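You operate a simulated robot arm through the tools that you are given. There is no shell and no other tool. Be economical: measure what you need, move in short steps, check, and stop when the job is done.

You are at the controls of a simulated robot arm. One attempt, no reset.

## Task
Slide the blue core on the air shaft and fill the shaft to the pressure on the card.
Fine: nozzle on before the tap opens; tap shut and hose vented before the nozzle goes back in its cup.

It is judged by the outcome, as a careful person would: the job done as asked, and still so three seconds after it is handed in. It fails if anything else is knocked over, pushed out of place, dropped, spilled or broken.

## Robot
A 6-joint arm with a two-finger parallel gripper, fixed in place. Base frame: the origin is at the foot of the arm, x ahead of it, y to its left, z up; the work surface is at about z = 3. Units: mm, degrees, N and s.
With the tool pointing down near the work surface it reaches from about 140 to 580 mm from the base axis. Its first joint turns from -66.0 to 66.0 degrees. Payload 2.1 kg.
The TCP is the grasp point between the finger pads, 30 mm short of the fingertips. In the tool frame z runs along the fingers and y along their closing line. The gripper opens to 94 mm. The fingers are 28 mm wide and 10 mm thick; the gripper's body (50 by 96 mm) begins 55 mm behind the TCP.
Orientation is that of the tool frame in the base frame, as a unit quaternion [x, y, z, w]. With the fingers straight down and closing along the base's y, the tool's x points along the base's -x, its y along +y and its z along -z.

## Interface
- The arm moves only by the tool servo_tool. Its argument "moves" is text: rows parted by semicolons, each of 7 numbers parted by spaces: the shift along the base's x, y, z in mm, then the turn, a rotation vector about the base's x, y, z in degrees, then the closure, from 0 (fully open) to 1 (shut). In form: tx ty tz wx wy wz gripper; .... A call has 1 to 8 rows; each row is the pose to reach, as a shift and turn from the pose commanded when the call began. A row lasts 0.2 s, in which the tool goes at most 50 mm and 8.6 degrees; a call with a longer step from one row to the next is refused whole, and so is a gripper value outside its range. Where a pose cannot be reached the arm comes as near as it can. A force on the tool above 90 N (or 10 N above the force at the start of the call, whichever is more), or a blocked arm, ends the call early, and 0.2 s more pass. Each finger travels about 72 mm/s and halts on what it meets, pressing with about 30 N; the grip force reading is that of the motor and also rises with nothing between the fingers. The clock runs only during rows and for 0.2 s after the last one: add rows that repeat a pose to give the fingers time. The reply holds the time, the measured pose of the TCP, the force on the tool along the base axes, the opening and the grip force, in the units named above and with some noise.
- Cameras (640 x 400 px; columns grow to the right, rows downward): "scene" is fixed at [50, -351.5, 511.1]; the picture's right is [0.79, -0.62, 0.00], its down [-0.24, -0.30, -0.92] and it looks along [0.57, 0.73, -0.39] (base axes); focal length 275 px, centre (320, 200). "wrist" rides on the gripper at [76, 14, -103] in the tool frame; the picture's right is [-0.18, 0.98, 0.00], its down [-0.75, -0.14, -0.64] and it looks along [-0.63, -0.12, 0.77] (tool axes); focal length 243 px, centre (320, 200). There is no depth. A picture from a camera that has moved, and an enlarged one, comes with that camera's place and axes in the base frame and with its lens. The place of the scene camera against the robot may be out by one fixed shift of up to 25 mm in any direction.
- get_image(camera): a new picture of that camera. The clock stands still meanwhile.
- close_up(camera, box): a new picture of the part [left, top, right, bottom] of that camera's present view, enlarged. The clock stands still meanwhile.
- finish_job(): hands the job in; it is judged then, once.

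Go step by step. Nothing tells you positions but the pictures and the camera data: compare them with the known pose of the tool, close in by small moves and look again before you grip or let go. The budget is 120 turns and 84 pictures, counting those below and the enlarged ones. Unless the task says otherwise, let go and move clear before handing in, and close with one line.

The tools are called after ">>>" by a JSON object that holds its "op" and its "data". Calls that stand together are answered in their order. servo_tool: Moves the arm, as the interface text tells. Its arguments: {"type":"object","properties":{"moves":{"type":"string"}},"required":["moves"]} The other tools are called the same way: get_image (camera) takes a picture; close_up (camera, box) takes an enlarged picture of a part of a camera's view; finish_job () hands the job in.

At the start:

```text
time: 0.0
tcp_pos: [285.1, 148.1, 371.0]
ee_rot: [0.001, 1.0, 0.002, 0.001]
ft_force: [0.2, 0.3, 0.5]
grip_width: 93.8
gripper_force: 0.1
```

scene: 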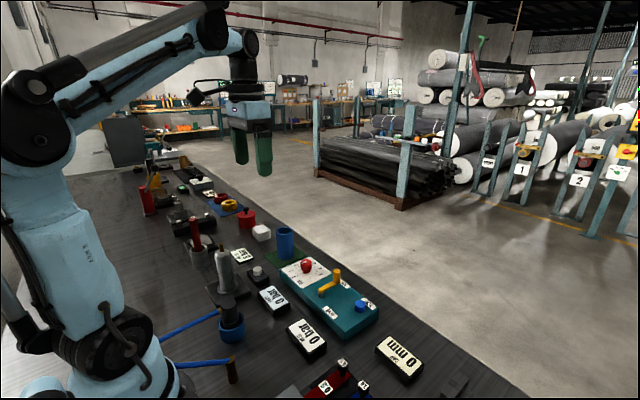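
wrist: 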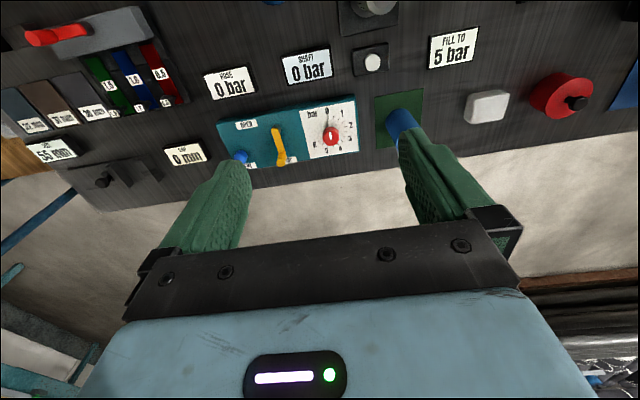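

I see a bench with a teal panel (knob, yellow lever, blue button), a blue core standing on a green pad, a shaft, and several displays. I'll enlarge the views to identify things first.

>>> {"op": "close_up", "data": {"camera": "scene", "box": [130, 140, 330, 265]}}

>>> {"op": "close_up", "data": {"camera": "scene", "box": [160, 240, 480, 400]}}

>>> {"op": "close_up", "data": {"camera": "wrist", "box": [200, 0, 640, 200]}}

>>> {"op": "close_up", "data": {"camera": "wrist", "box": [0, 0, 220, 210]}}

```text
3.20 times, centred on (230, 202) of scene
camera zoom: at [50.0, -351.5, 511.1], right [0.79, -0.62, 0.0], down [-0.24, -0.3, -0.92], along [0.57, 0.73, -0.39], focal length 880 px, centre (608, 192)
```

zoom: 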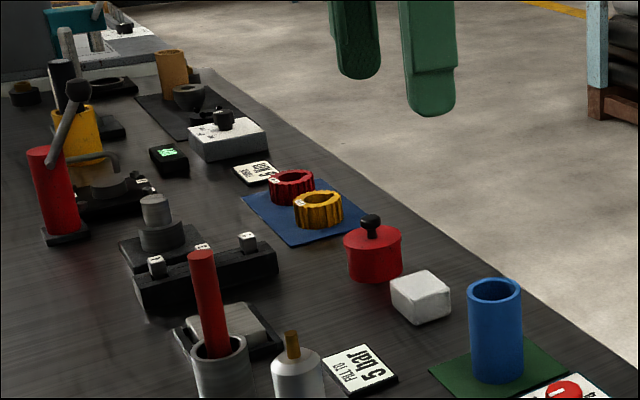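

```text
2.00 times, centred on (320, 320) of scene
camera zoom: at [50.0, -351.5, 511.1], right [0.79, -0.62, 0.0], down [-0.24, -0.3, -0.92], along [0.57, 0.73, -0.39], focal length 550 px, centre (320, -40)
```

zoom: 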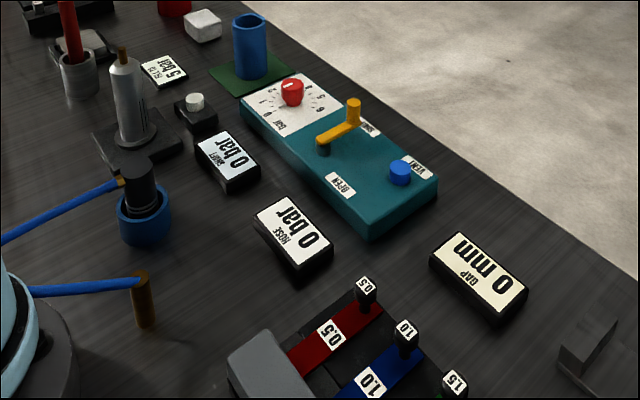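

```text
1.45 times, centred on (420, 100) of wrist
camera zoom: at [208.2, 161.8, 474.7], right [0.18, 0.98, 0.0], down [0.75, -0.14, 0.64], along [0.63, -0.12, -0.77], focal length 353 px, centre (174, 346)
```

zoom: 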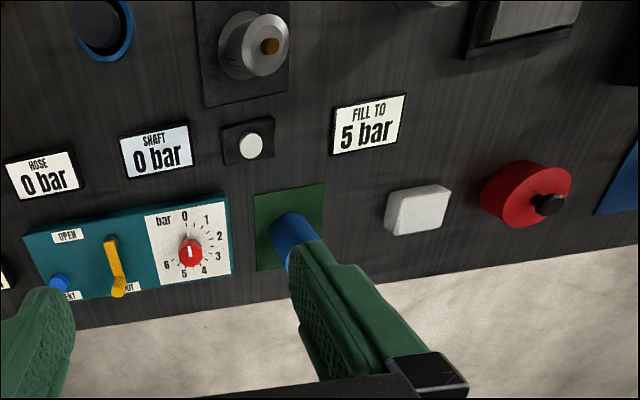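

```text
1.90 times, centred on (110, 105) of wrist
camera zoom: at [208.2, 161.8, 474.7], right [0.18, 0.98, 0.0], down [0.75, -0.14, 0.64], along [0.63, -0.12, -0.77], focal length 462 px, centre (720, 381)
```

zoom: 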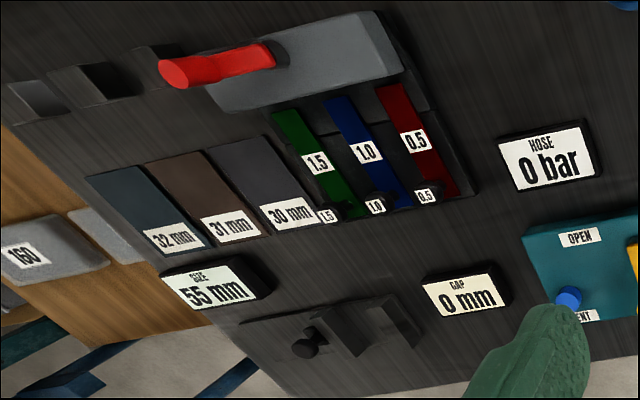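

The fill card says 5 bar; the shaft, its brass valve, the nozzle in its blue cup, and the regulator/tap/vent panel are identified. I'll draw the arm back to view shaft and nozzle better.

>>> {"op": "servo_tool", "data": {"moves": "-40 0 0 0 0 0 0; -80 20 0 0 0 0 0; -110 20 0 0 0 0 0; -110 20 0 0 0 0 0"}}

>>> {"op": "get_image", "data": {"camera": "wrist"}}

```text
time: 1.0
tcp_pos: [175.2, 165.8, 373.3]
ee_rot: [-0.001, 1.0, 0.001, 0.001]
ft_force: [0.0, 1.0, -0.5]
grip_width: 93.9
gripper_force: 0.1
```

```text
77 pictures are left
camera wrist: at [97.9, 181.6, 476.5], right [0.18, 0.98, 0.0], down [0.75, -0.14, 0.64], along [0.63, -0.12, -0.77], focal length 243 px, centre (320, 200)
```

wrist: 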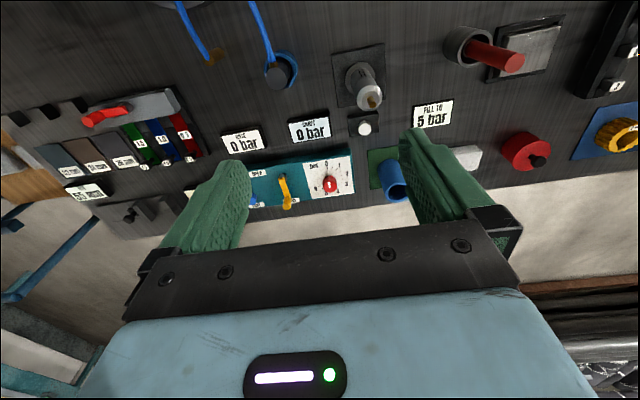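

>>> {"op": "close_up", "data": {"camera": "wrist", "box": [220, 0, 440, 137]}}

>>> {"op": "close_up", "data": {"camera": "wrist", "box": [220, 110, 440, 247]}}

```text
2.91 times, centred on (330, 68) of wrist
camera zoom: at [97.9, 181.6, 476.5], right [0.18, 0.98, 0.0], down [0.75, -0.14, 0.64], along [0.63, -0.12, -0.77], focal length 706 px, centre (291, 582)
```

zoom: 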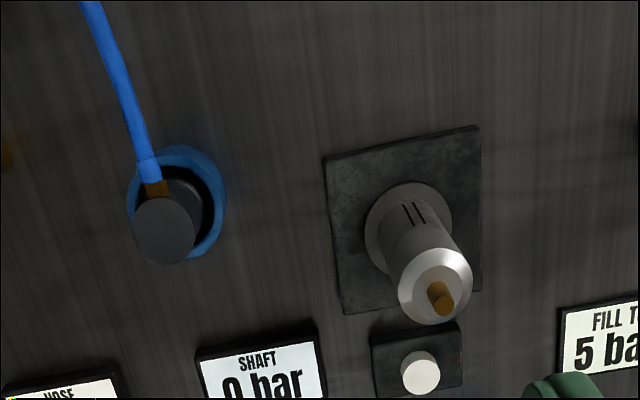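

```text
2.91 times, centred on (330, 178) of wrist
camera zoom: at [97.9, 181.6, 476.5], right [0.18, 0.98, 0.0], down [0.75, -0.14, 0.64], along [0.63, -0.12, -0.77], focal length 706 px, centre (291, 262)
```

zoom: 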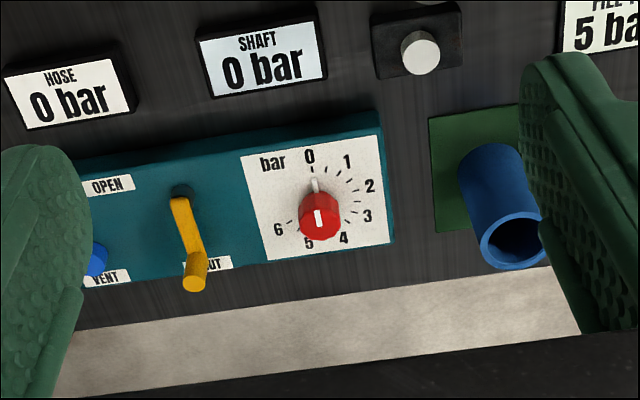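

The core stands near (423, 280), top about z 93; the shaft is near (218, 231) with its valve tip at about z 145; nozzle near (180, 100). I'll go above the core.

>>> {"op": "servo_tool", "data": {"moves": "42 19 0 0 0 0 0; 84 38 0 0 0 0 0; 126 57 0 0 0 0 0; 168 76 0 0 0 0 0; 210 95 0 0 0 0 0; 248 112 0 0 0 0 0; 248 112 -45 0 0 0 0; 248 112 -90 0 0 0 0"}}

>>> {"op": "get_image", "data": {"camera": "wrist"}}

```text
time: 2.8
tcp_pos: [421.9, 279.4, 277.6]
ee_rot: [0.0, 1.0, 0.0, 0.0]
ft_force: [0.1, 0.0, -1.2]
grip_width: 94.0
gripper_force: 0.1
out of reach, approached as far as the arm can: row 5, 6, 7
```

```text
74 pictures are left
camera wrist: at [345.1, 294.8, 382.2], right [0.18, 0.98, 0.0], down [0.75, -0.14, 0.64], along [0.63, -0.12, -0.77], focal length 243 px, centre (320, 200)
```

wrist: 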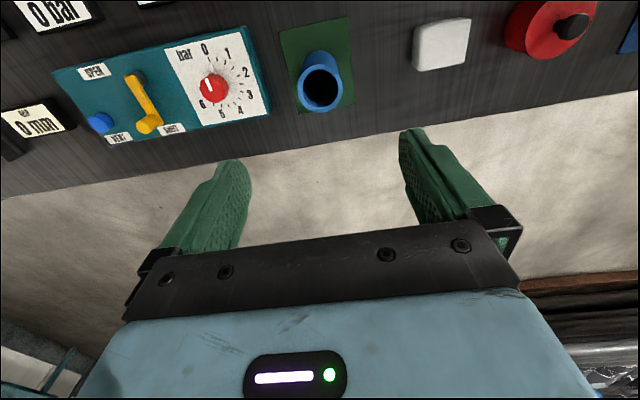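

Core rim centre computes to about (422, 281), right under the tool. Descending to just above its rim and checking.

>>> {"op": "servo_tool", "data": {"moves": "0 1 -45 0 0 0 0; 0 1 -90 0 0 0 0; 0 1 -130 0 0 0 0; 0 1 -140 0 0 0 0;0 1 -140 0 0 0 0"}}

>>> {"op": "get_image", "data": {"camera": "wrist"}}

>>> {"op": "close_up", "data": {"camera": "scene", "box": [220, 180, 380, 280]}}

```text
time: 4.0
tcp_pos: [422.8, 277.5, 140.0]
ee_rot: [0.001, 1.0, 0.001, 0.001]
ft_force: [-0.3, 0.5, -0.7]
grip_width: 93.9
gripper_force: 0.1
```

```text
73 pictures are left
camera wrist: at [345.8, 293.0, 243.4], right [0.18, 0.98, 0.0], down [0.75, -0.14, 0.64], along [0.63, -0.12, -0.77], focal length 243 px, centre (320, 200)
```

wrist: 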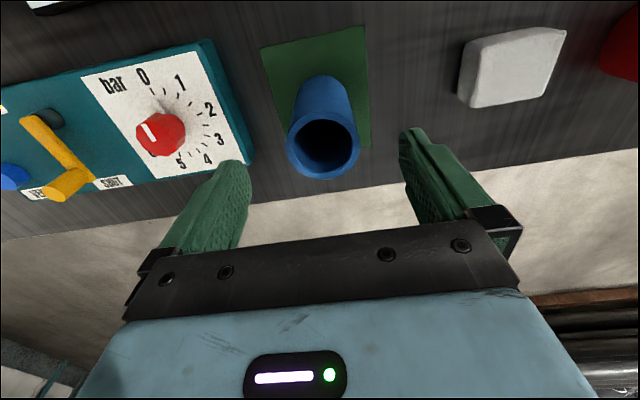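

```text
4.00 times, centred on (300, 230) of scene
camera zoom: at [50.0, -351.5, 511.1], right [0.79, -0.62, 0.0], down [-0.24, -0.3, -0.92], along [0.57, 0.73, -0.39], focal length 1100 px, centre (400, 80)
```

zoom: 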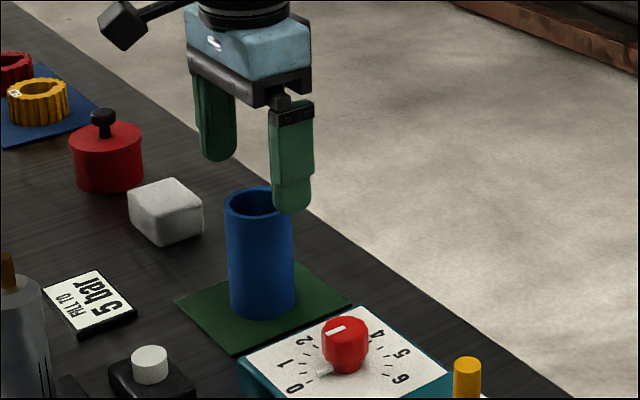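

The rim triangulates to (423, 281, ~88). Lower so the fingers overlap the top ~30 mm, then close.

>>> {"op": "servo_tool", "data": {"moves": "0 2 -25 0 0 0 0; 0 2 -49 0 0 0 0; 0 2 -49 0 0 0 0; 0 2 -49 0 0 0 0.5; 0 2 -49 0 0 0 1; 0 2 -49 0 0 0 1; 0 2 -49 0 0 0 1"}}

>>> {"op": "get_image", "data": {"camera": "wrist"}}

>>> {"op": "close_up", "data": {"camera": "scene", "box": [220, 180, 380, 280]}}

```text
time: 5.6
tcp_pos: [421.9, 282.8, 92.3]
ee_rot: [0.0, 1.0, 0.001, 0.0]
ft_force: [0.0, -0.5, 0.8]
grip_width: 49.7
gripper_force: 29.9
```

```text
71 pictures are left
camera wrist: at [346.3, 297.8, 195.8], right [0.18, 0.98, 0.0], down [0.75, -0.14, 0.64], along [0.63, -0.12, -0.77], focal length 243 px, centre (320, 200)
```

wrist: 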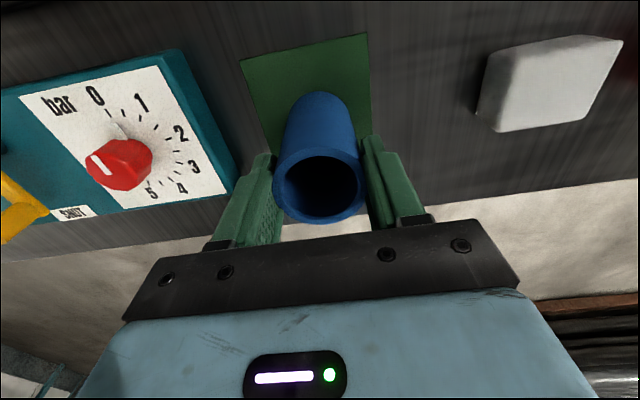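

```text
4.00 times, centred on (300, 230) of scene
camera zoom: at [50.0, -351.5, 511.1], right [0.79, -0.62, 0.0], down [-0.24, -0.3, -0.92], along [0.57, 0.73, -0.39], focal length 1100 px, centre (400, 80)
```

zoom: 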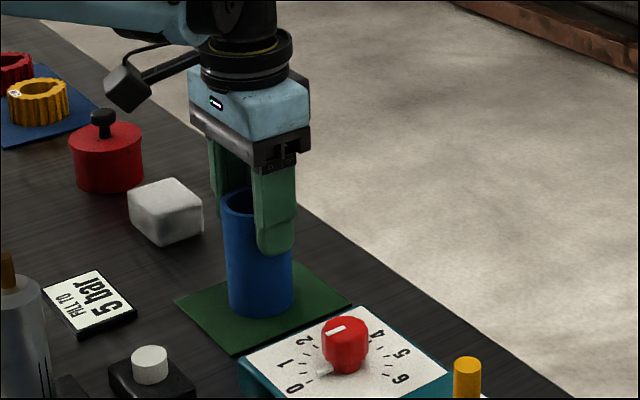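

Core is gripped (50 mm). Lift straight up and verify that it comes along.

>>> {"op": "servo_tool", "data": {"moves": "0 0 15 0 0 0 1; 0 0 60 0 0 0 1; 0 0 105 0 0 0 1; 0 0 150 0 0 0 1; 0 0 190 0 0 0 1; -40 -10 190 0 0 0 1; -80 -20 190 0 0 0 1; -110 -27 190 0 0 0 1"}}

>>> {"op": "get_image", "data": {"camera": "wrist"}}

```text
time: 7.4
tcp_pos: [315.1, 253.8, 282.5]
ee_rot: [0.0, 1.0, 0.001, 0.001]
ft_force: [0.4, 0.0, -0.9]
grip_width: 49.7
gripper_force: 29.5
```

```text
69 pictures are left
camera wrist: at [237.9, 268.9, 386.2], right [0.18, 0.98, 0.0], down [0.75, -0.14, 0.64], along [0.63, -0.12, -0.77], focal length 243 px, centre (320, 200)
```

wrist: 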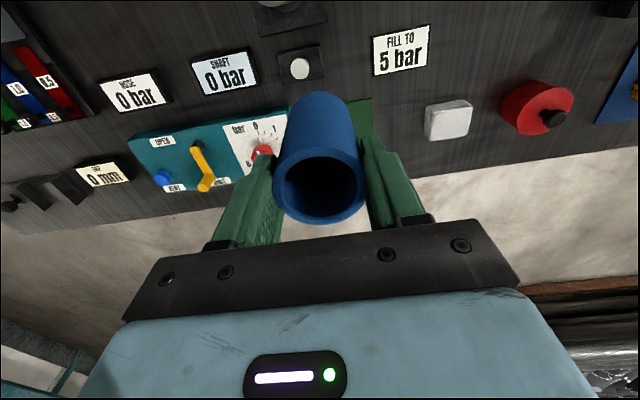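

The core came along. I'll move close to the shaft and measure it again.

>>> {"op": "servo_tool", "data": {"moves": "-40 -9 3 0 0 0 1; -80 -18 6 0 0 0 1; -97 -23 8 0 0 0 1; -97 -23 8 0 0 0 1"}}

>>> {"op": "get_image", "data": {"camera": "wrist"}}

>>> {"op": "close_up", "data": {"camera": "scene", "box": [140, 130, 300, 310]}}

```text
time: 8.4
tcp_pos: [216.7, 230.5, 291.0]
ee_rot: [0.0, 1.0, 0.001, 0.001]
ft_force: [-0.3, 0.0, 0.1]
grip_width: 49.7
gripper_force: 29.5
```

```text
68 pictures are left
camera wrist: at [139.7, 245.0, 394.4], right [0.18, 0.98, 0.0], down [0.75, -0.14, 0.64], along [0.63, -0.12, -0.77], focal length 243 px, centre (320, 200)
```

wrist: 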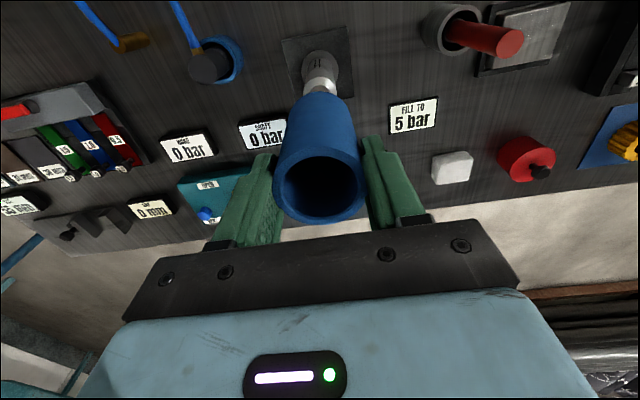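

```text
2.22 times, centred on (220, 220) of scene
camera zoom: at [50.0, -351.5, 511.1], right [0.79, -0.62, 0.0], down [-0.24, -0.3, -0.92], along [0.57, 0.73, -0.39], focal length 611 px, centre (542, 156)
```

zoom: 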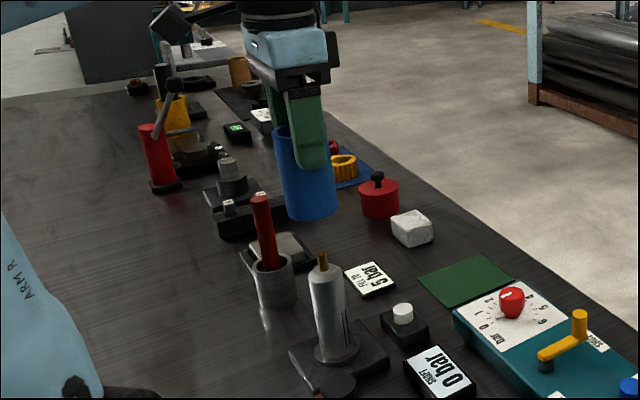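

>>> {"op": "close_up", "data": {"camera": "wrist", "box": [240, 0, 400, 100]}}

>>> {"op": "close_up", "data": {"camera": "scene", "box": [190, 170, 254, 310]}}

```text
4.00 times, centred on (320, 50) of wrist
camera zoom: at [139.7, 245.0, 394.4], right [0.18, 0.98, 0.0], down [0.75, -0.14, 0.64], along [0.63, -0.12, -0.77], focal length 970 px, centre (320, 800)
```

zoom: 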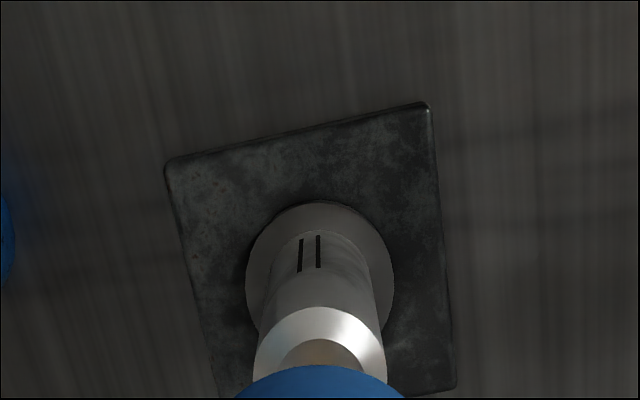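

```text
2.86 times, centred on (222, 240) of scene
camera zoom: at [50.0, -351.5, 511.1], right [0.79, -0.62, 0.0], down [-0.24, -0.3, -0.92], along [0.57, 0.73, -0.39], focal length 785 px, centre (600, 86)
```

zoom: 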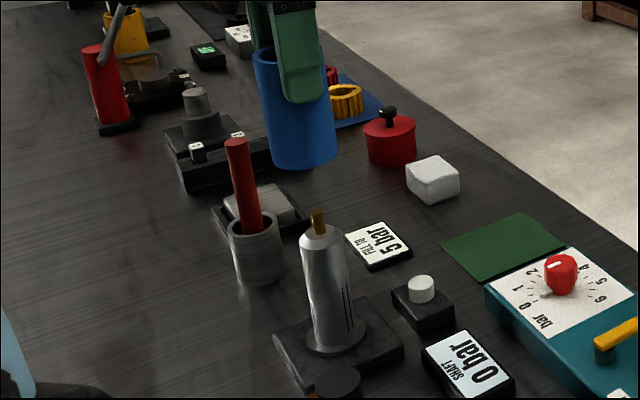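

>>> {"op": "close_up", "data": {"camera": "wrist", "box": [240, 140, 400, 240]}}

```text
4.00 times, centred on (320, 190) of wrist
camera zoom: at [139.7, 245.0, 394.4], right [0.18, 0.98, 0.0], down [0.75, -0.14, 0.64], along [0.63, -0.12, -0.77], focal length 970 px, centre (320, 240)
```

zoom: 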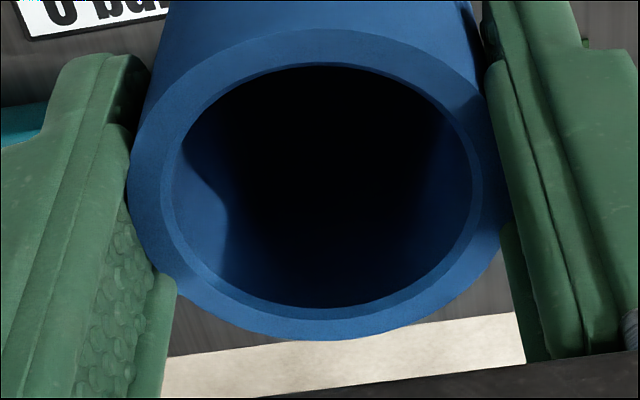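

Sideways the core is aligned with the shaft; fore/aft the shaft seems ~2 mm ahead. I'll shift slightly and lower until the core is just above the valve tip, then check.

>>> {"op": "servo_tool", "data": {"moves": "1 0 -20 0 0 0 1; 1.5 0 -45 0 0 0 1; 1.5 0 -45 0 0 0 1"}}

>>> {"op": "close_up", "data": {"camera": "scene", "box": [180, 200, 276, 300]}}

>>> {"op": "close_up", "data": {"camera": "wrist", "box": [240, 0, 400, 100]}}

```text
time: 9.2
tcp_pos: [218.2, 232.9, 244.8]
ee_rot: [0.0, 1.0, 0.001, 0.002]
ft_force: [-0.5, 0.1, -0.5]
grip_width: 49.8
gripper_force: 30.0
```

```text
4.00 times, centred on (228, 250) of scene
camera zoom: at [50.0, -351.5, 511.1], right [0.79, -0.62, 0.0], down [-0.24, -0.3, -0.92], along [0.57, 0.73, -0.39], focal length 1100 px, centre (688, 0)
```

zoom: 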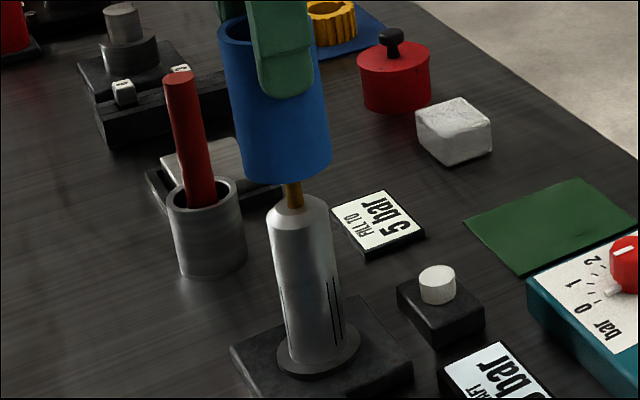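

```text
4.00 times, centred on (320, 50) of wrist
camera zoom: at [141.6, 247.5, 348.8], right [0.18, 0.98, 0.0], down [0.75, -0.14, 0.64], along [0.63, -0.12, -0.77], focal length 970 px, centre (320, 800)
```

zoom: 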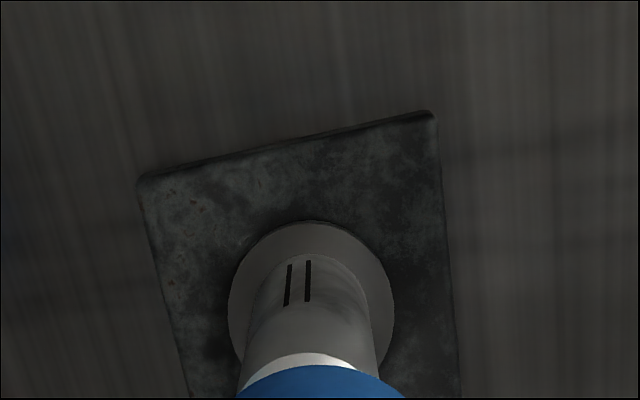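

Core is ~2.5 mm too far in +y, and x is good. Correct and lower it over the valve tip slowly.

>>> {"op": "servo_tool", "data": {"moves": "0 -2.5 0 0 0 0 1; 0 -2.5 -15 0 0 0 1; 0 -2.5 -30 0 0 0 1; 0 -2.5 -30 0 0 0 1"}}

>>> {"op": "close_up", "data": {"camera": "scene", "box": [180, 200, 276, 300]}}

>>> {"op": "close_up", "data": {"camera": "wrist", "box": [240, 0, 400, 100]}}

```text
time: 10.2
tcp_pos: [220.3, 230.8, 215.3]
ee_rot: [0.0, 1.0, 0.001, 0.0]
ft_force: [0.5, 0.4, -1.0]
grip_width: 49.5
gripper_force: 29.9
```

```text
4.00 times, centred on (228, 250) of scene
camera zoom: at [50.0, -351.5, 511.1], right [0.79, -0.62, 0.0], down [-0.24, -0.3, -0.92], along [0.57, 0.73, -0.39], focal length 1100 px, centre (688, 0)
```

zoom: 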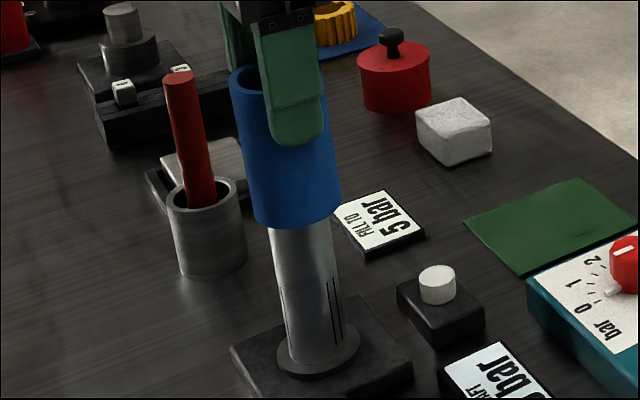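

```text
4.00 times, centred on (320, 50) of wrist
camera zoom: at [142.5, 245.1, 319.0], right [0.18, 0.98, 0.0], down [0.75, -0.14, 0.64], along [0.63, -0.12, -0.77], focal length 970 px, centre (320, 800)
```

zoom: 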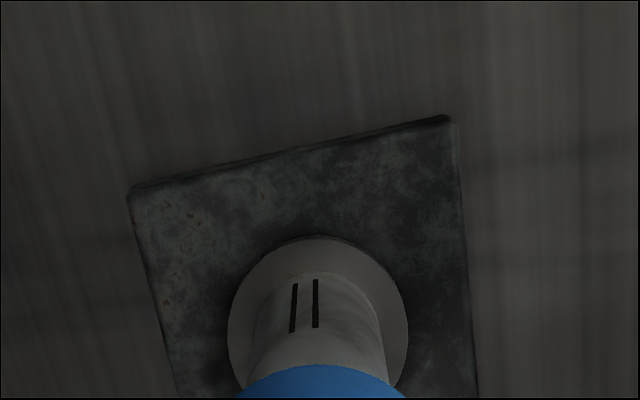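

Centred in both views. Continue down gently.

>>> {"op": "servo_tool", "data": {"moves": "0 0 -8 0 0 0 1; 0 0 -16 0 0 0 1; 0 0 -24 0 0 0 1; 0 0 -32 0 0 0 1; 0 0 -40 0 0 0 1"}}

>>> {"op": "close_up", "data": {"camera": "scene", "box": [180, 200, 276, 300]}}

>>> {"op": "get_image", "data": {"camera": "wrist"}}

```text
time: 11.4
tcp_pos: [218.2, 229.7, 174.4]
ee_rot: [0.0, 1.0, 0.0, 0.0]
ft_force: [-0.3, 0.5, -1.2]
grip_width: 49.4
gripper_force: 29.9
```

```text
4.00 times, centred on (228, 250) of scene
camera zoom: at [50.0, -351.5, 511.1], right [0.79, -0.62, 0.0], down [-0.24, -0.3, -0.92], along [0.57, 0.73, -0.39], focal length 1100 px, centre (688, 0)
```

zoom: 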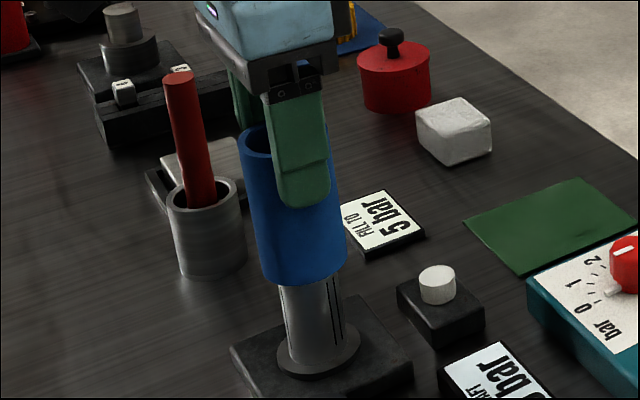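

```text
58 pictures are left
camera wrist: at [141.4, 245.2, 278.4], right [0.18, 0.98, 0.0], down [0.75, -0.14, 0.64], along [0.63, -0.12, -0.77], focal length 243 px, centre (320, 200)
```

wrist: 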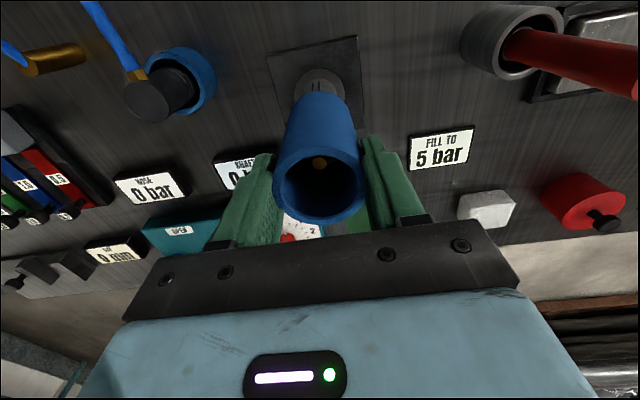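

Sliding on freely. Continue toward the base collar.

>>> {"op": "servo_tool", "data": {"moves": "0 0 -10 0 0 0 1; 0 0 -20 0 0 0 1; 0 0 -30 0 0 0 1; 0 0 -40 0 0 0 1; 0 0 -45 0 0 0 1; 0 0 -48 0 0 0 1"}}

>>> {"op": "close_up", "data": {"camera": "scene", "box": [180, 200, 276, 300]}}

```text
time: 12.8
tcp_pos: [217.6, 229.1, 128.7]
ee_rot: [0.0, 1.0, 0.001, 0.001]
ft_force: [-0.1, 0.4, -1.3]
grip_width: 49.5
gripper_force: 30.4
```

```text
4.00 times, centred on (228, 250) of scene
camera zoom: at [50.0, -351.5, 511.1], right [0.79, -0.62, 0.0], down [-0.24, -0.3, -0.92], along [0.57, 0.73, -0.39], focal length 1100 px, centre (688, 0)
```

zoom: 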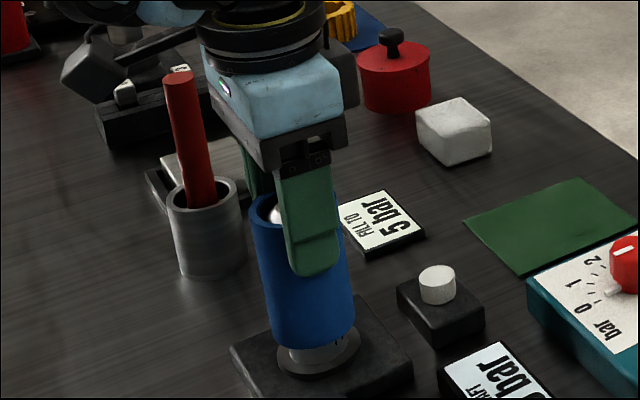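

About 15 mm remain; finishing in small steps watching force.

>>> {"op": "servo_tool", "data": {"moves": "0 0 -4 0 0 0 1; 0 0 -8 0 0 0 1; 0 0 -11 0 0 0 1; 0 0 -13 0 0 0 1; 0 0 -15 0 0 0 1; 0 0 -17 0 0 0 1"}}

>>> {"op": "close_up", "data": {"camera": "scene", "box": [180, 200, 276, 300]}}

```text
time: 14.2
tcp_pos: [218.3, 230.4, 110.8]
ee_rot: [0.0, 1.0, 0.001, 0.001]
ft_force: [1.0, -0.9, -1.0]
grip_width: 49.7
gripper_force: 30.3
```

```text
4.00 times, centred on (228, 250) of scene
camera zoom: at [50.0, -351.5, 511.1], right [0.79, -0.62, 0.0], down [-0.24, -0.3, -0.92], along [0.57, 0.73, -0.39], focal length 1100 px, centre (688, 0)
```

zoom: 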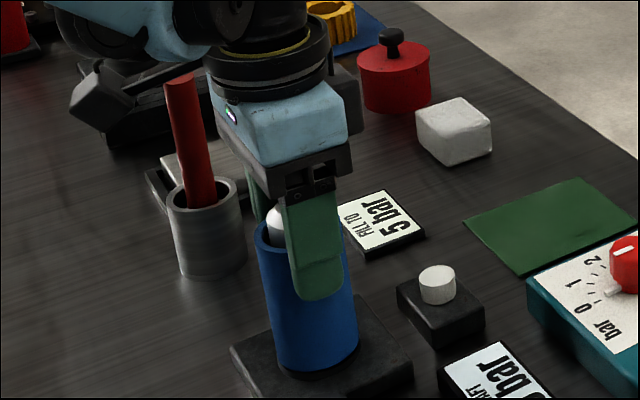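

Nearly seated; no contact yet. A few more millimetres.

>>> {"op": "servo_tool", "data": {"moves": "0 0 -1 0 0 0 1; 0 0 -2 0 0 0 1; 0 0 -3 0 0 0 1"}}

>>> {"op": "close_up", "data": {"camera": "scene", "box": [204, 250, 252, 300]}}

```text
time: 15.0
tcp_pos: [218.8, 229.1, 107.1]
ee_rot: [0.001, 1.0, -0.001, 0.002]
ft_force: [4.3, -8.7, 34.4]
grip_width: 49.8
gripper_force: 30.5
```

```text
8.00 times, centred on (228, 275) of scene
camera zoom: at [49.9, -351.6, 511.0], right [0.79, -0.62, 0.0], down [-0.24, -0.3, -0.92], along [0.57, 0.73, -0.39], focal length 2199 px, centre (1056, -400)
```

zoom: 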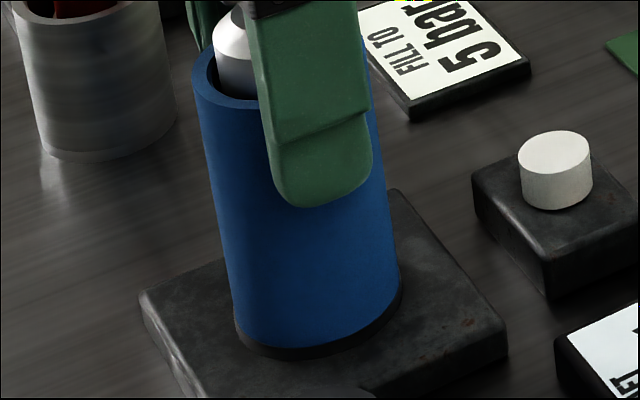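

Contact: the core sits on the collar. Ease off, open, and rise clear.

>>> {"op": "servo_tool", "data": {"moves": "0 0 2.5 0 0 0 1; 0 0 2.5 0 0 0 0.4; 0 0 2.5 0 0 0 0; 0 0 2.5 0 0 0 0; 0 0 20 0 0 0 0; 0 0 60 0 0 0 0; 0 0 105 0 0 0 0; 0 0 150 0 0 0 0"}}

>>> {"op": "get_image", "data": {"camera": "wrist"}}

>>> {"op": "close_up", "data": {"camera": "scene", "box": [160, 190, 320, 400]}}

```text
time: 16.8
tcp_pos: [216.7, 230.2, 259.0]
ee_rot: [0.0, 1.0, 0.0, 0.001]
ft_force: [-0.3, 0.2, 0.0]
grip_width: 94.0
gripper_force: 0.0
```

```text
54 pictures are left
camera wrist: at [139.9, 244.5, 362.4], right [0.18, 0.98, 0.0], down [0.75, -0.14, 0.64], along [0.63, -0.12, -0.77], focal length 243 px, centre (320, 200)
```

wrist: 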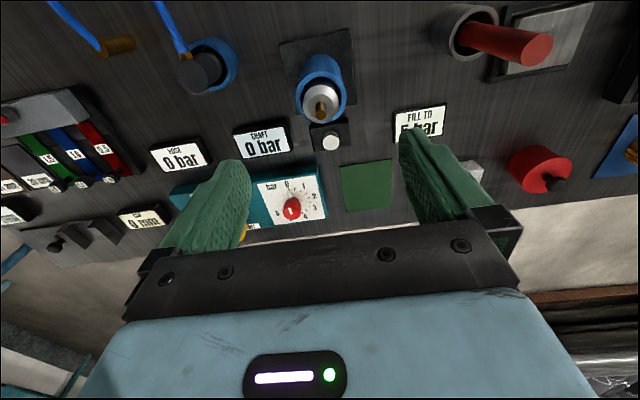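

```text
1.90 times, centred on (240, 295) of scene
camera zoom: at [50.0, -351.5, 511.1], right [0.79, -0.62, 0.0], down [-0.24, -0.3, -0.92], along [0.57, 0.73, -0.39], focal length 524 px, centre (472, 19)
```

zoom: 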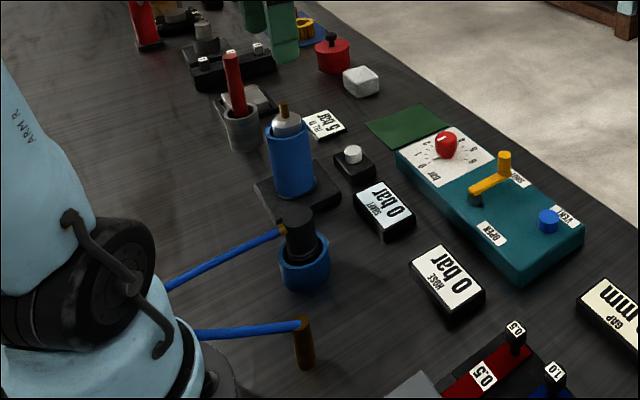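

The core is on the shaft. Next the regulator knob, triangulated near (409, 143, top z≈50). Move above it, staying high, without turning yet.

>>> {"op": "servo_tool", "data": {"moves": "40 -18 0 0 0 0 0; 80 -36 0 0 0 0 0; 120 -54 0 0 0 0 0; 160 -72 0 0 0 0 0; 192 -87 0 0 0 0 0; 192 -87 -45 0 0 0 0; 192 -87 -90 0 0 0 0; 192 -87 -110 0 0 0 0"}}

>>> {"op": "get_image", "data": {"camera": "wrist"}}

```text
time: 18.6
tcp_pos: [409.0, 141.4, 145.2]
ee_rot: [0.001, 1.0, 0.001, 0.0]
ft_force: [-0.1, -0.1, 0.7]
grip_width: 94.1
gripper_force: 0.1
```

```text
52 pictures are left
camera wrist: at [332.3, 156.1, 249.6], right [0.18, 0.98, 0.0], down [0.75, -0.14, 0.64], along [0.63, -0.12, -0.77], focal length 243 px, centre (320, 200)
```

wrist: 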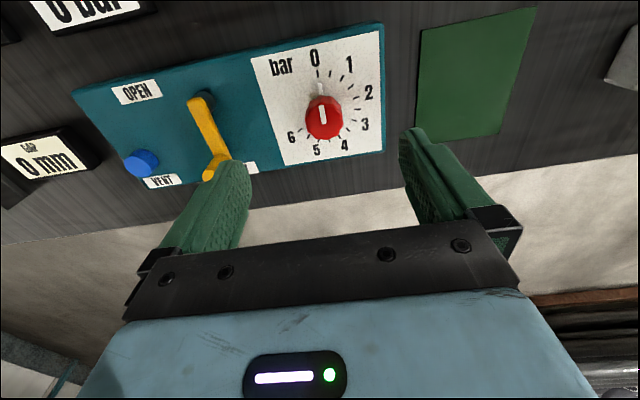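

>>> {"op": "close_up", "data": {"camera": "wrist", "box": [250, 20, 410, 170]}}

```text
2.67 times, centred on (330, 95) of wrist
camera zoom: at [332.3, 156.1, 249.6], right [0.18, 0.98, 0.0], down [0.75, -0.14, 0.64], along [0.63, -0.12, -0.77], focal length 647 px, centre (293, 480)
```

zoom: 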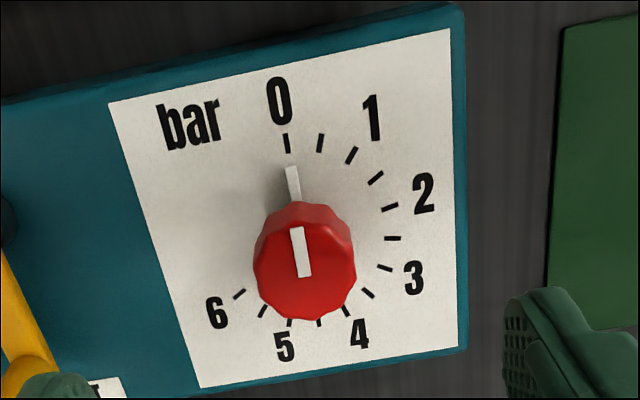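

The dial has 40° per bar (0→5 is 200° clockwise), pointer at 0; the knob is about 31 mm wide at about (408, 145). I'll pre-turn the gripper counter-clockwise, narrow it, and centre over the knob.

>>> {"op": "servo_tool", "data": {"moves": "0 3 0 0 0 8.5 0.2; -0.7 3.3 0 0 0 17 0.4; -0.7 3.3 0 0 0 25.5 0.4; -0.7 3.3 0 0 0 34 0.4; -0.7 3.3 0 0 0 42.5 0.4; -0.7 3.3 0 0 0 51 0.4; -0.7 3.3 -20 0 0 59.5 0.4; -0.7 3.3 -40 0 0 68 0.4"}}

>>> {"op": "get_image", "data": {"camera": "wrist"}}

>>> {"op": "close_up", "data": {"camera": "scene", "box": [260, 200, 400, 340]}}

```text
time: 20.4
tcp_pos: [409.0, 146.3, 106.9]
ee_rot: [-0.56, 0.828, 0.002, 0.001]
ft_force: [-0.2, 0.2, 0.4]
grip_width: 56.5
gripper_force: 0.1
```

```text
50 pictures are left
camera wrist: at [366.6, 81.6, 211.0], right [-0.84, 0.54, 0.0], down [0.41, 0.65, 0.64], along [0.34, 0.54, -0.77], focal length 243 px, centre (320, 200)
```

wrist: 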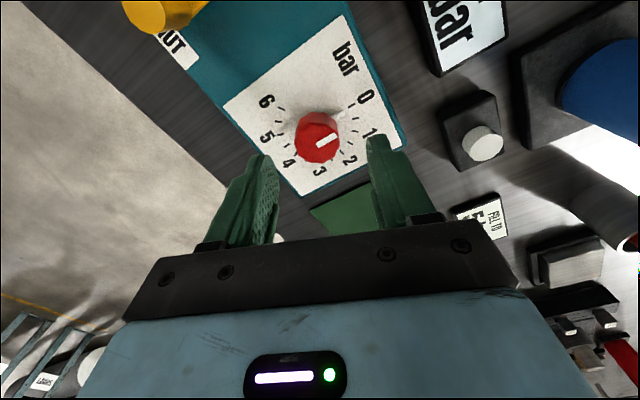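

```text
2.86 times, centred on (330, 270) of scene
camera zoom: at [50.0, -351.5, 511.1], right [0.79, -0.62, 0.0], down [-0.24, -0.3, -0.92], along [0.57, 0.73, -0.39], focal length 785 px, centre (291, 0)
```

zoom: 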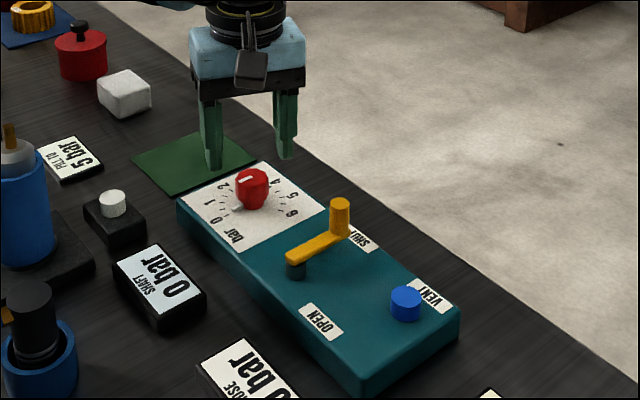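

The knob is exactly centred on the tool axis. See if the wrist can pre-turn further to allow the whole 200° in one grip.

>>> {"op": "servo_tool", "data": {"moves": "0 0 0 0 0 8.5 0.4; 0 0 0 0 0 17 0.4; 0 0 0 0 0 25.5 0.4; 0 0 0 0 0 34 0.4; 0 0 -15 0 0 34 0.4; 0 0 -30 0 0 34 0.4; 0 0 -34 0 0 34 0.4;  0 0 -34 0 0 34 0.4"}}

>>> {"op": "get_image", "data": {"camera": "wrist"}}

>>> {"op": "close_up", "data": {"camera": "scene", "box": [270, 220, 370, 300]}}

```text
time: 22.2
tcp_pos: [409.4, 145.7, 72.5]
ee_rot: [0.777, -0.629, -0.001, 0.0]
ft_force: [-0.6, -1.1, -0.4]
grip_width: 56.2
gripper_force: 0.0
```

```text
48 pictures are left
camera wrist: at [410.0, 68.9, 175.7], right [-1.0, -0.02, 0.0], down [-0.02, 0.77, 0.64], along [-0.02, 0.64, -0.77], focal length 243 px, centre (320, 200)
```

wrist: 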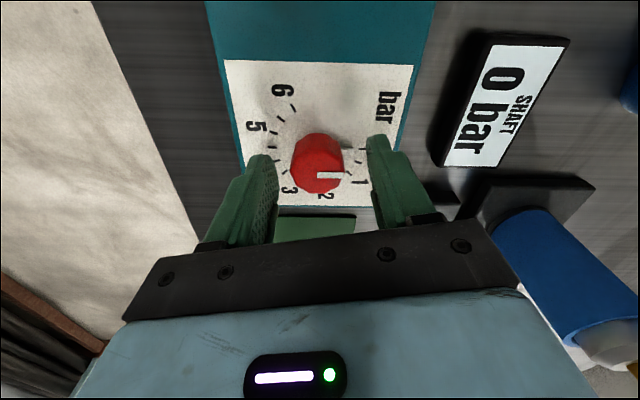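

```text
5.00 times, centred on (320, 260) of scene
camera zoom: at [50.0, -351.5, 511.1], right [0.79, -0.62, 0.0], down [-0.24, -0.3, -0.92], along [0.57, 0.73, -0.39], focal length 1374 px, centre (320, -100)
```

zoom: 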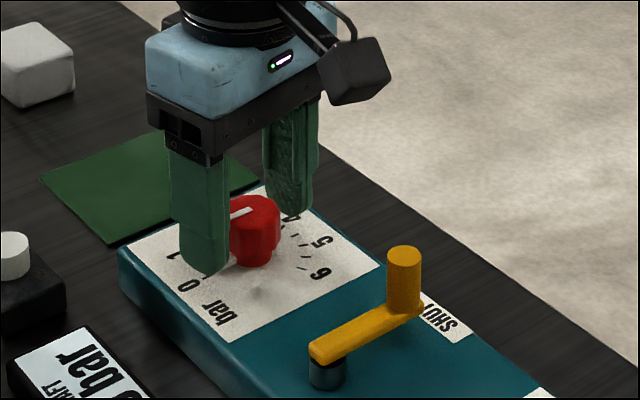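

Reached +102°. The fingertips straddle the knob just above the dial; close on it.

>>> {"op": "servo_tool", "data": {"moves": "0 0 0 0 0 0 0.6; 0 0 0 0 0 0 0.8; 0 0 0 0 0 0 0.8; 0 0 0 0 0 0 0.8; 0 0 0 0 0 0 0.8"}}

>>> {"op": "get_image", "data": {"camera": "wrist"}}

```text
time: 23.4
tcp_pos: [409.7, 145.2, 71.5]
ee_rot: [0.777, -0.629, 0.0, -0.002]
ft_force: [22.6, 6.4, -11.1]
grip_width: 30.1
gripper_force: 44.9
```

```text
46 pictures are left
camera wrist: at [410.6, 69.0, 175.7], right [-1.0, -0.02, 0.0], down [-0.02, 0.76, 0.64], along [-0.01, 0.64, -0.77], focal length 243 px, centre (320, 200)
```

wrist: 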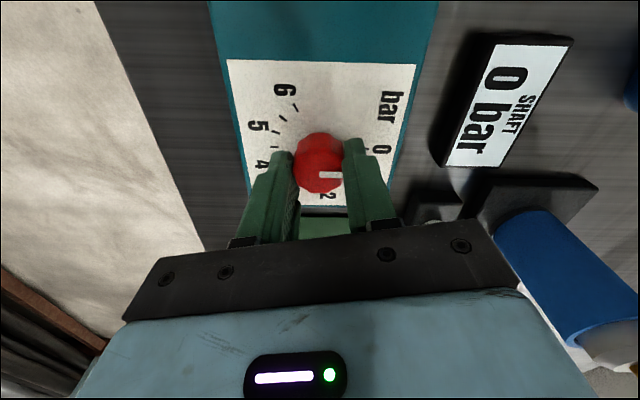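

Knob gripped (30 mm). Ease 0.7 mm along x, and turn clockwise.

>>> {"op": "servo_tool", "data": {"moves": "0.7 0 0 0 0 0 0.8; 0.7 0 0 0 0 -8 0.8; 0.7 0 0 0 0 -16 0.8; 0.7 0 0 0 0 -24 0.8; 0.7 0 0 0 0 -32 0.8; 0.7 0 0 0 0 -40 0.8"}}

>>> {"op": "get_image", "data": {"camera": "wrist"}}

```text
time: 24.8
tcp_pos: [410.9, 145.9, 73.3]
ee_rot: [-0.514, 0.858, 0.0, 0.003]
ft_force: [25.0, 5.2, -41.0]
grip_width: 30.5
gripper_force: 44.4
```

```text
45 pictures are left
camera wrist: at [360.6, 85.6, 176.4], right [-0.78, 0.63, 0.0], down [0.48, 0.6, 0.65], along [0.41, 0.5, -0.76], focal length 243 px, centre (320, 200)
```

wrist: 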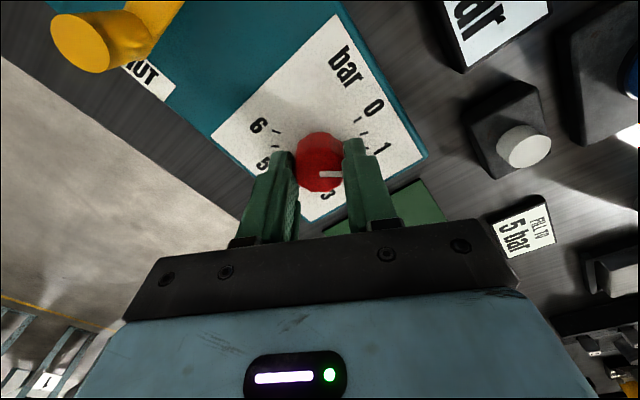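

The knob follows the gripper. Relieve the side forces (+x, −z) and continue.

>>> {"op": "servo_tool", "data": {"moves": "0.8 0 -1.2 0 0 0 0.8; 0.8 0 -1.2 0 0 -8 0.8"}}

```text
time: 25.4
tcp_pos: [410.0, 144.7, 72.5]
ee_rot: [-0.453, 0.891, 0.0, 0.002]
ft_force: [14.0, -2.2, 11.6]
grip_width: 30.2
gripper_force: 45.0
```

>>> {"op": "servo_tool", "data": {"moves": "0.4 0 0.3 0 0 -8 0.8; 0.4 0 0.3 0 0 -16 0.8; 0.4 0 0.3 0 0 -24 0.8; 0.4 0 0.3 0 0 -32 0.8; 0.4 0 0.3 0 0 -40 0.8; 0.4 0 0.3 0 0 -48 0.8"}}

```text
time: 26.8
tcp_pos: [410.8, 144.3, 72.3]
ee_rot: [-0.05, 0.999, -0.001, 0.001]
ft_force: [10.9, -11.4, 43.2]
grip_width: 30.5
gripper_force: 44.8
```

Turned 96° so far with mild forces; I'll rise 1 mm to relieve the downward load and continue.

>>> {"op": "servo_tool", "data": {"moves": "0.3 -0.4 0.9 0 0 -8 0.8; 0.3 -0.4 0.9 0 0 -16 0.8; 0.3 -0.4 0.9 0 0 -24 0.8; 0.3 -0.4 0.9 0 0 -32 0.8; 0.3 -0.4 0.9 0 0 -40 0.8; 0.3 -0.4 0.9 0 0 -48 0.8"}}

>>> {"op": "close_up", "data": {"camera": "scene", "box": [270, 220, 370, 300]}}

```text
time: 28.2
tcp_pos: [410.9, 145.0, 74.0]
ee_rot: [0.36, 0.933, -0.001, 0.001]
ft_force: [7.6, -11.1, -42.4]
grip_width: 30.0
gripper_force: 45.1
```

```text
5.00 times, centred on (320, 260) of scene
camera zoom: at [50.2, -351.5, 511.1], right [0.79, -0.62, 0.0], down [-0.24, -0.31, -0.92], along [0.57, 0.73, -0.39], focal length 1374 px, centre (320, -100)
```

zoom: 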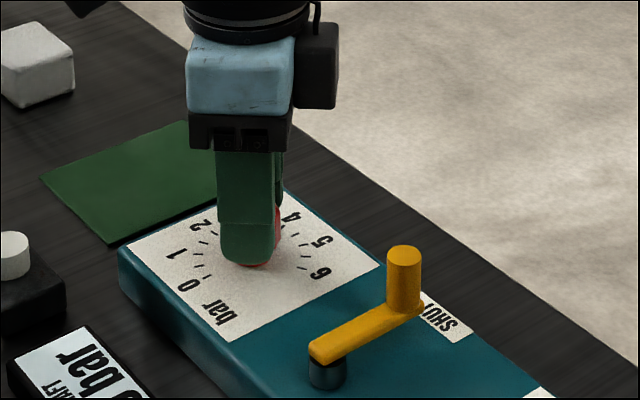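

>>> {"op": "servo_tool", "data": {"moves": "0.3 -0.4 -0.8 0 0 -8 0.8; 0.3 -0.4 -0.8 0 0 -16 0.8; 0.3 -0.4 -0.8 0 0 -24 0.8; 0.3 -0.4 -0.8 0 0 -32 0.8; 0.3 -0.4 -0.8 0 0 -40 0.8; 0.3 -0.4 -0.8 0 0 -48 0.8;  0.3 -0.4 -0.8 0 0 -56 0.8; 0.3 -0.4 -0.8 0 0 -56 0.8"}}

>>> {"op": "get_image", "data": {"camera": "wrist"}}

```text
time: 30.0
tcp_pos: [409.5, 144.7, 72.7]
ee_rot: [0.755, 0.655, -0.003, 0.0]
ft_force: [-18.5, -21.9, 33.8]
grip_width: 30.3
gripper_force: 45.3
```

```text
43 pictures are left
camera wrist: at [434.8, 218.9, 176.5], right [0.95, -0.32, 0.0], down [-0.24, -0.72, 0.65], along [-0.21, -0.61, -0.76], focal length 243 px, centre (320, 200)
```

wrist: 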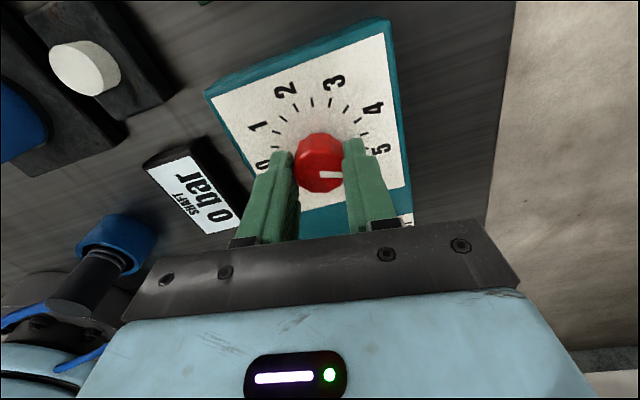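

Full 200° turned. Relieve forces, open, rise and read the dial.

>>> {"op": "servo_tool", "data": {"moves": "-0.5 -0.6 0.7 0 0 0 0.8; -0.5 -0.6 0.7 0 0 0 0.6; -0.5 -0.6 0.7 0 0 0 0.4; -0.5 -0.6 0.7 0 0 0 0.4; -0.5 -0.6 30 0 0 0 0.4; -0.5 -0.6 70 0 0 0 0.4; -0.5 -0.6 80 0 0 0 0.4"}}

>>> {"op": "close_up", "data": {"camera": "wrist", "box": [230, 20, 410, 170]}}

```text
time: 31.6
tcp_pos: [409.3, 145.6, 151.7]
ee_rot: [0.755, 0.656, 0.0, 0.001]
ft_force: [0.4, -0.2, 0.6]
grip_width: 56.5
gripper_force: 0.1
```

```text
2.67 times, centred on (320, 95) of wrist
camera zoom: at [433.7, 219.8, 256.5], right [0.95, -0.32, 0.0], down [-0.25, -0.73, 0.64], along [-0.2, -0.61, -0.77], focal length 647 px, centre (320, 480)
```

zoom: 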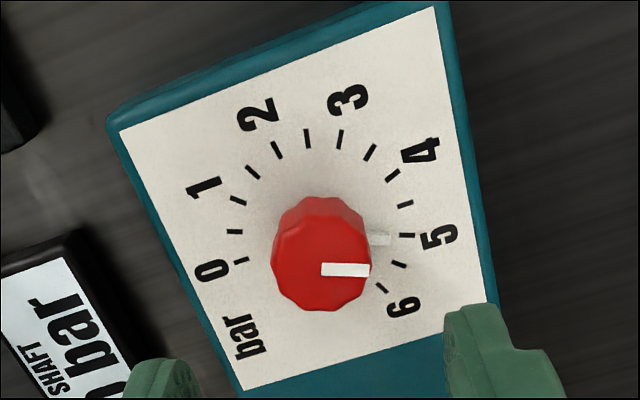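

The marker points at 5. Next, the nozzle: its top triangulates to about (180, 98, 76). Rise, un-turn the wrist and move above it.

>>> {"op": "servo_tool", "data": {"moves": "0 0 45 0 0 8.5 0.4; 0 0 90 0 0 17 0.4; -40 -8 100 0 0 25.5 0.4; -80 -16 100 0 0 34 0.4; -120 -24 100 0 0 42.5 0.2; -160 -32 100 0 0 51 0; -195 -40 100 0 0 59.5 0; -229 -47 100 0 0 68 0"}}

>>> {"op": "servo_tool", "data": {"moves": "0 0 0 0 0 8.5 0; 0 0 0 0 0 17 0; 0 0 0 0 0 25.5 0; 0 0 0 0 0 30 0; 0 0 -40 0 0 30 0; 0 0 -60 0 0 30 0; 0 0 -60 0 0 30 0"}}

>>> {"op": "get_image", "data": {"camera": "wrist"}}

>>> {"op": "close_up", "data": {"camera": "scene", "box": [150, 250, 310, 400]}}

```text
time: 33.4
tcp_pos: [183.7, 97.3, 251.0]
ee_rot: [0.258, 0.966, 0.0, 0.001]
ft_force: [-0.3, 0.2, -0.9]
grip_width: 94.1
gripper_force: 0.0
```

```text
time: 35.0
tcp_pos: [182.6, 96.5, 192.3]
ee_rot: [-0.001, 1.0, 0.001, 0.001]
ft_force: [-0.2, 0.0, -0.6]
grip_width: 94.1
gripper_force: 0.1
```

```text
41 pictures are left
camera wrist: at [106.5, 112.3, 294.8], right [0.18, 0.98, 0.0], down [0.75, -0.14, 0.64], along [0.63, -0.12, -0.77], focal length 243 px, centre (320, 200)
```

wrist: 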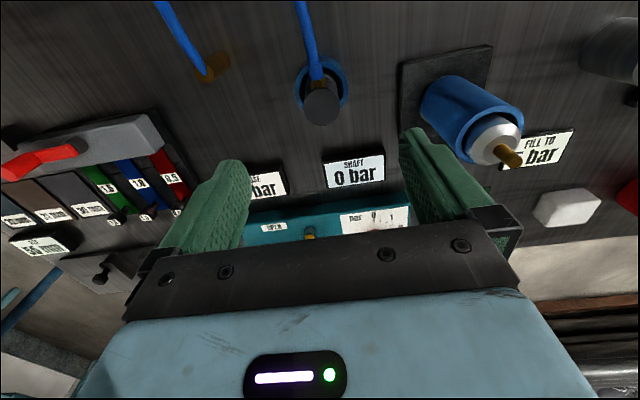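

```text
2.67 times, centred on (230, 325) of scene
camera zoom: at [50.0, -351.5, 511.1], right [0.79, -0.62, 0.0], down [-0.24, -0.3, -0.92], along [0.57, 0.73, -0.39], focal length 733 px, centre (560, -133)
```

zoom: 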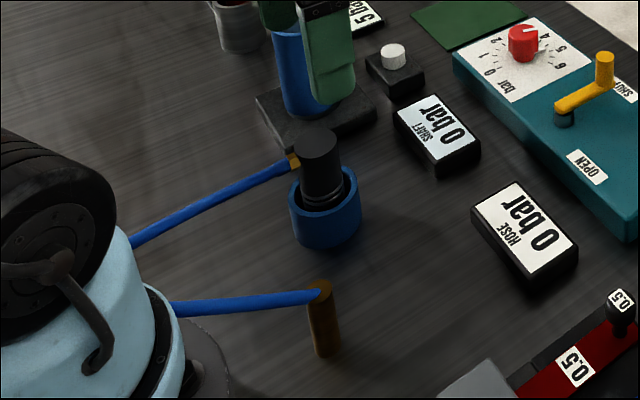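

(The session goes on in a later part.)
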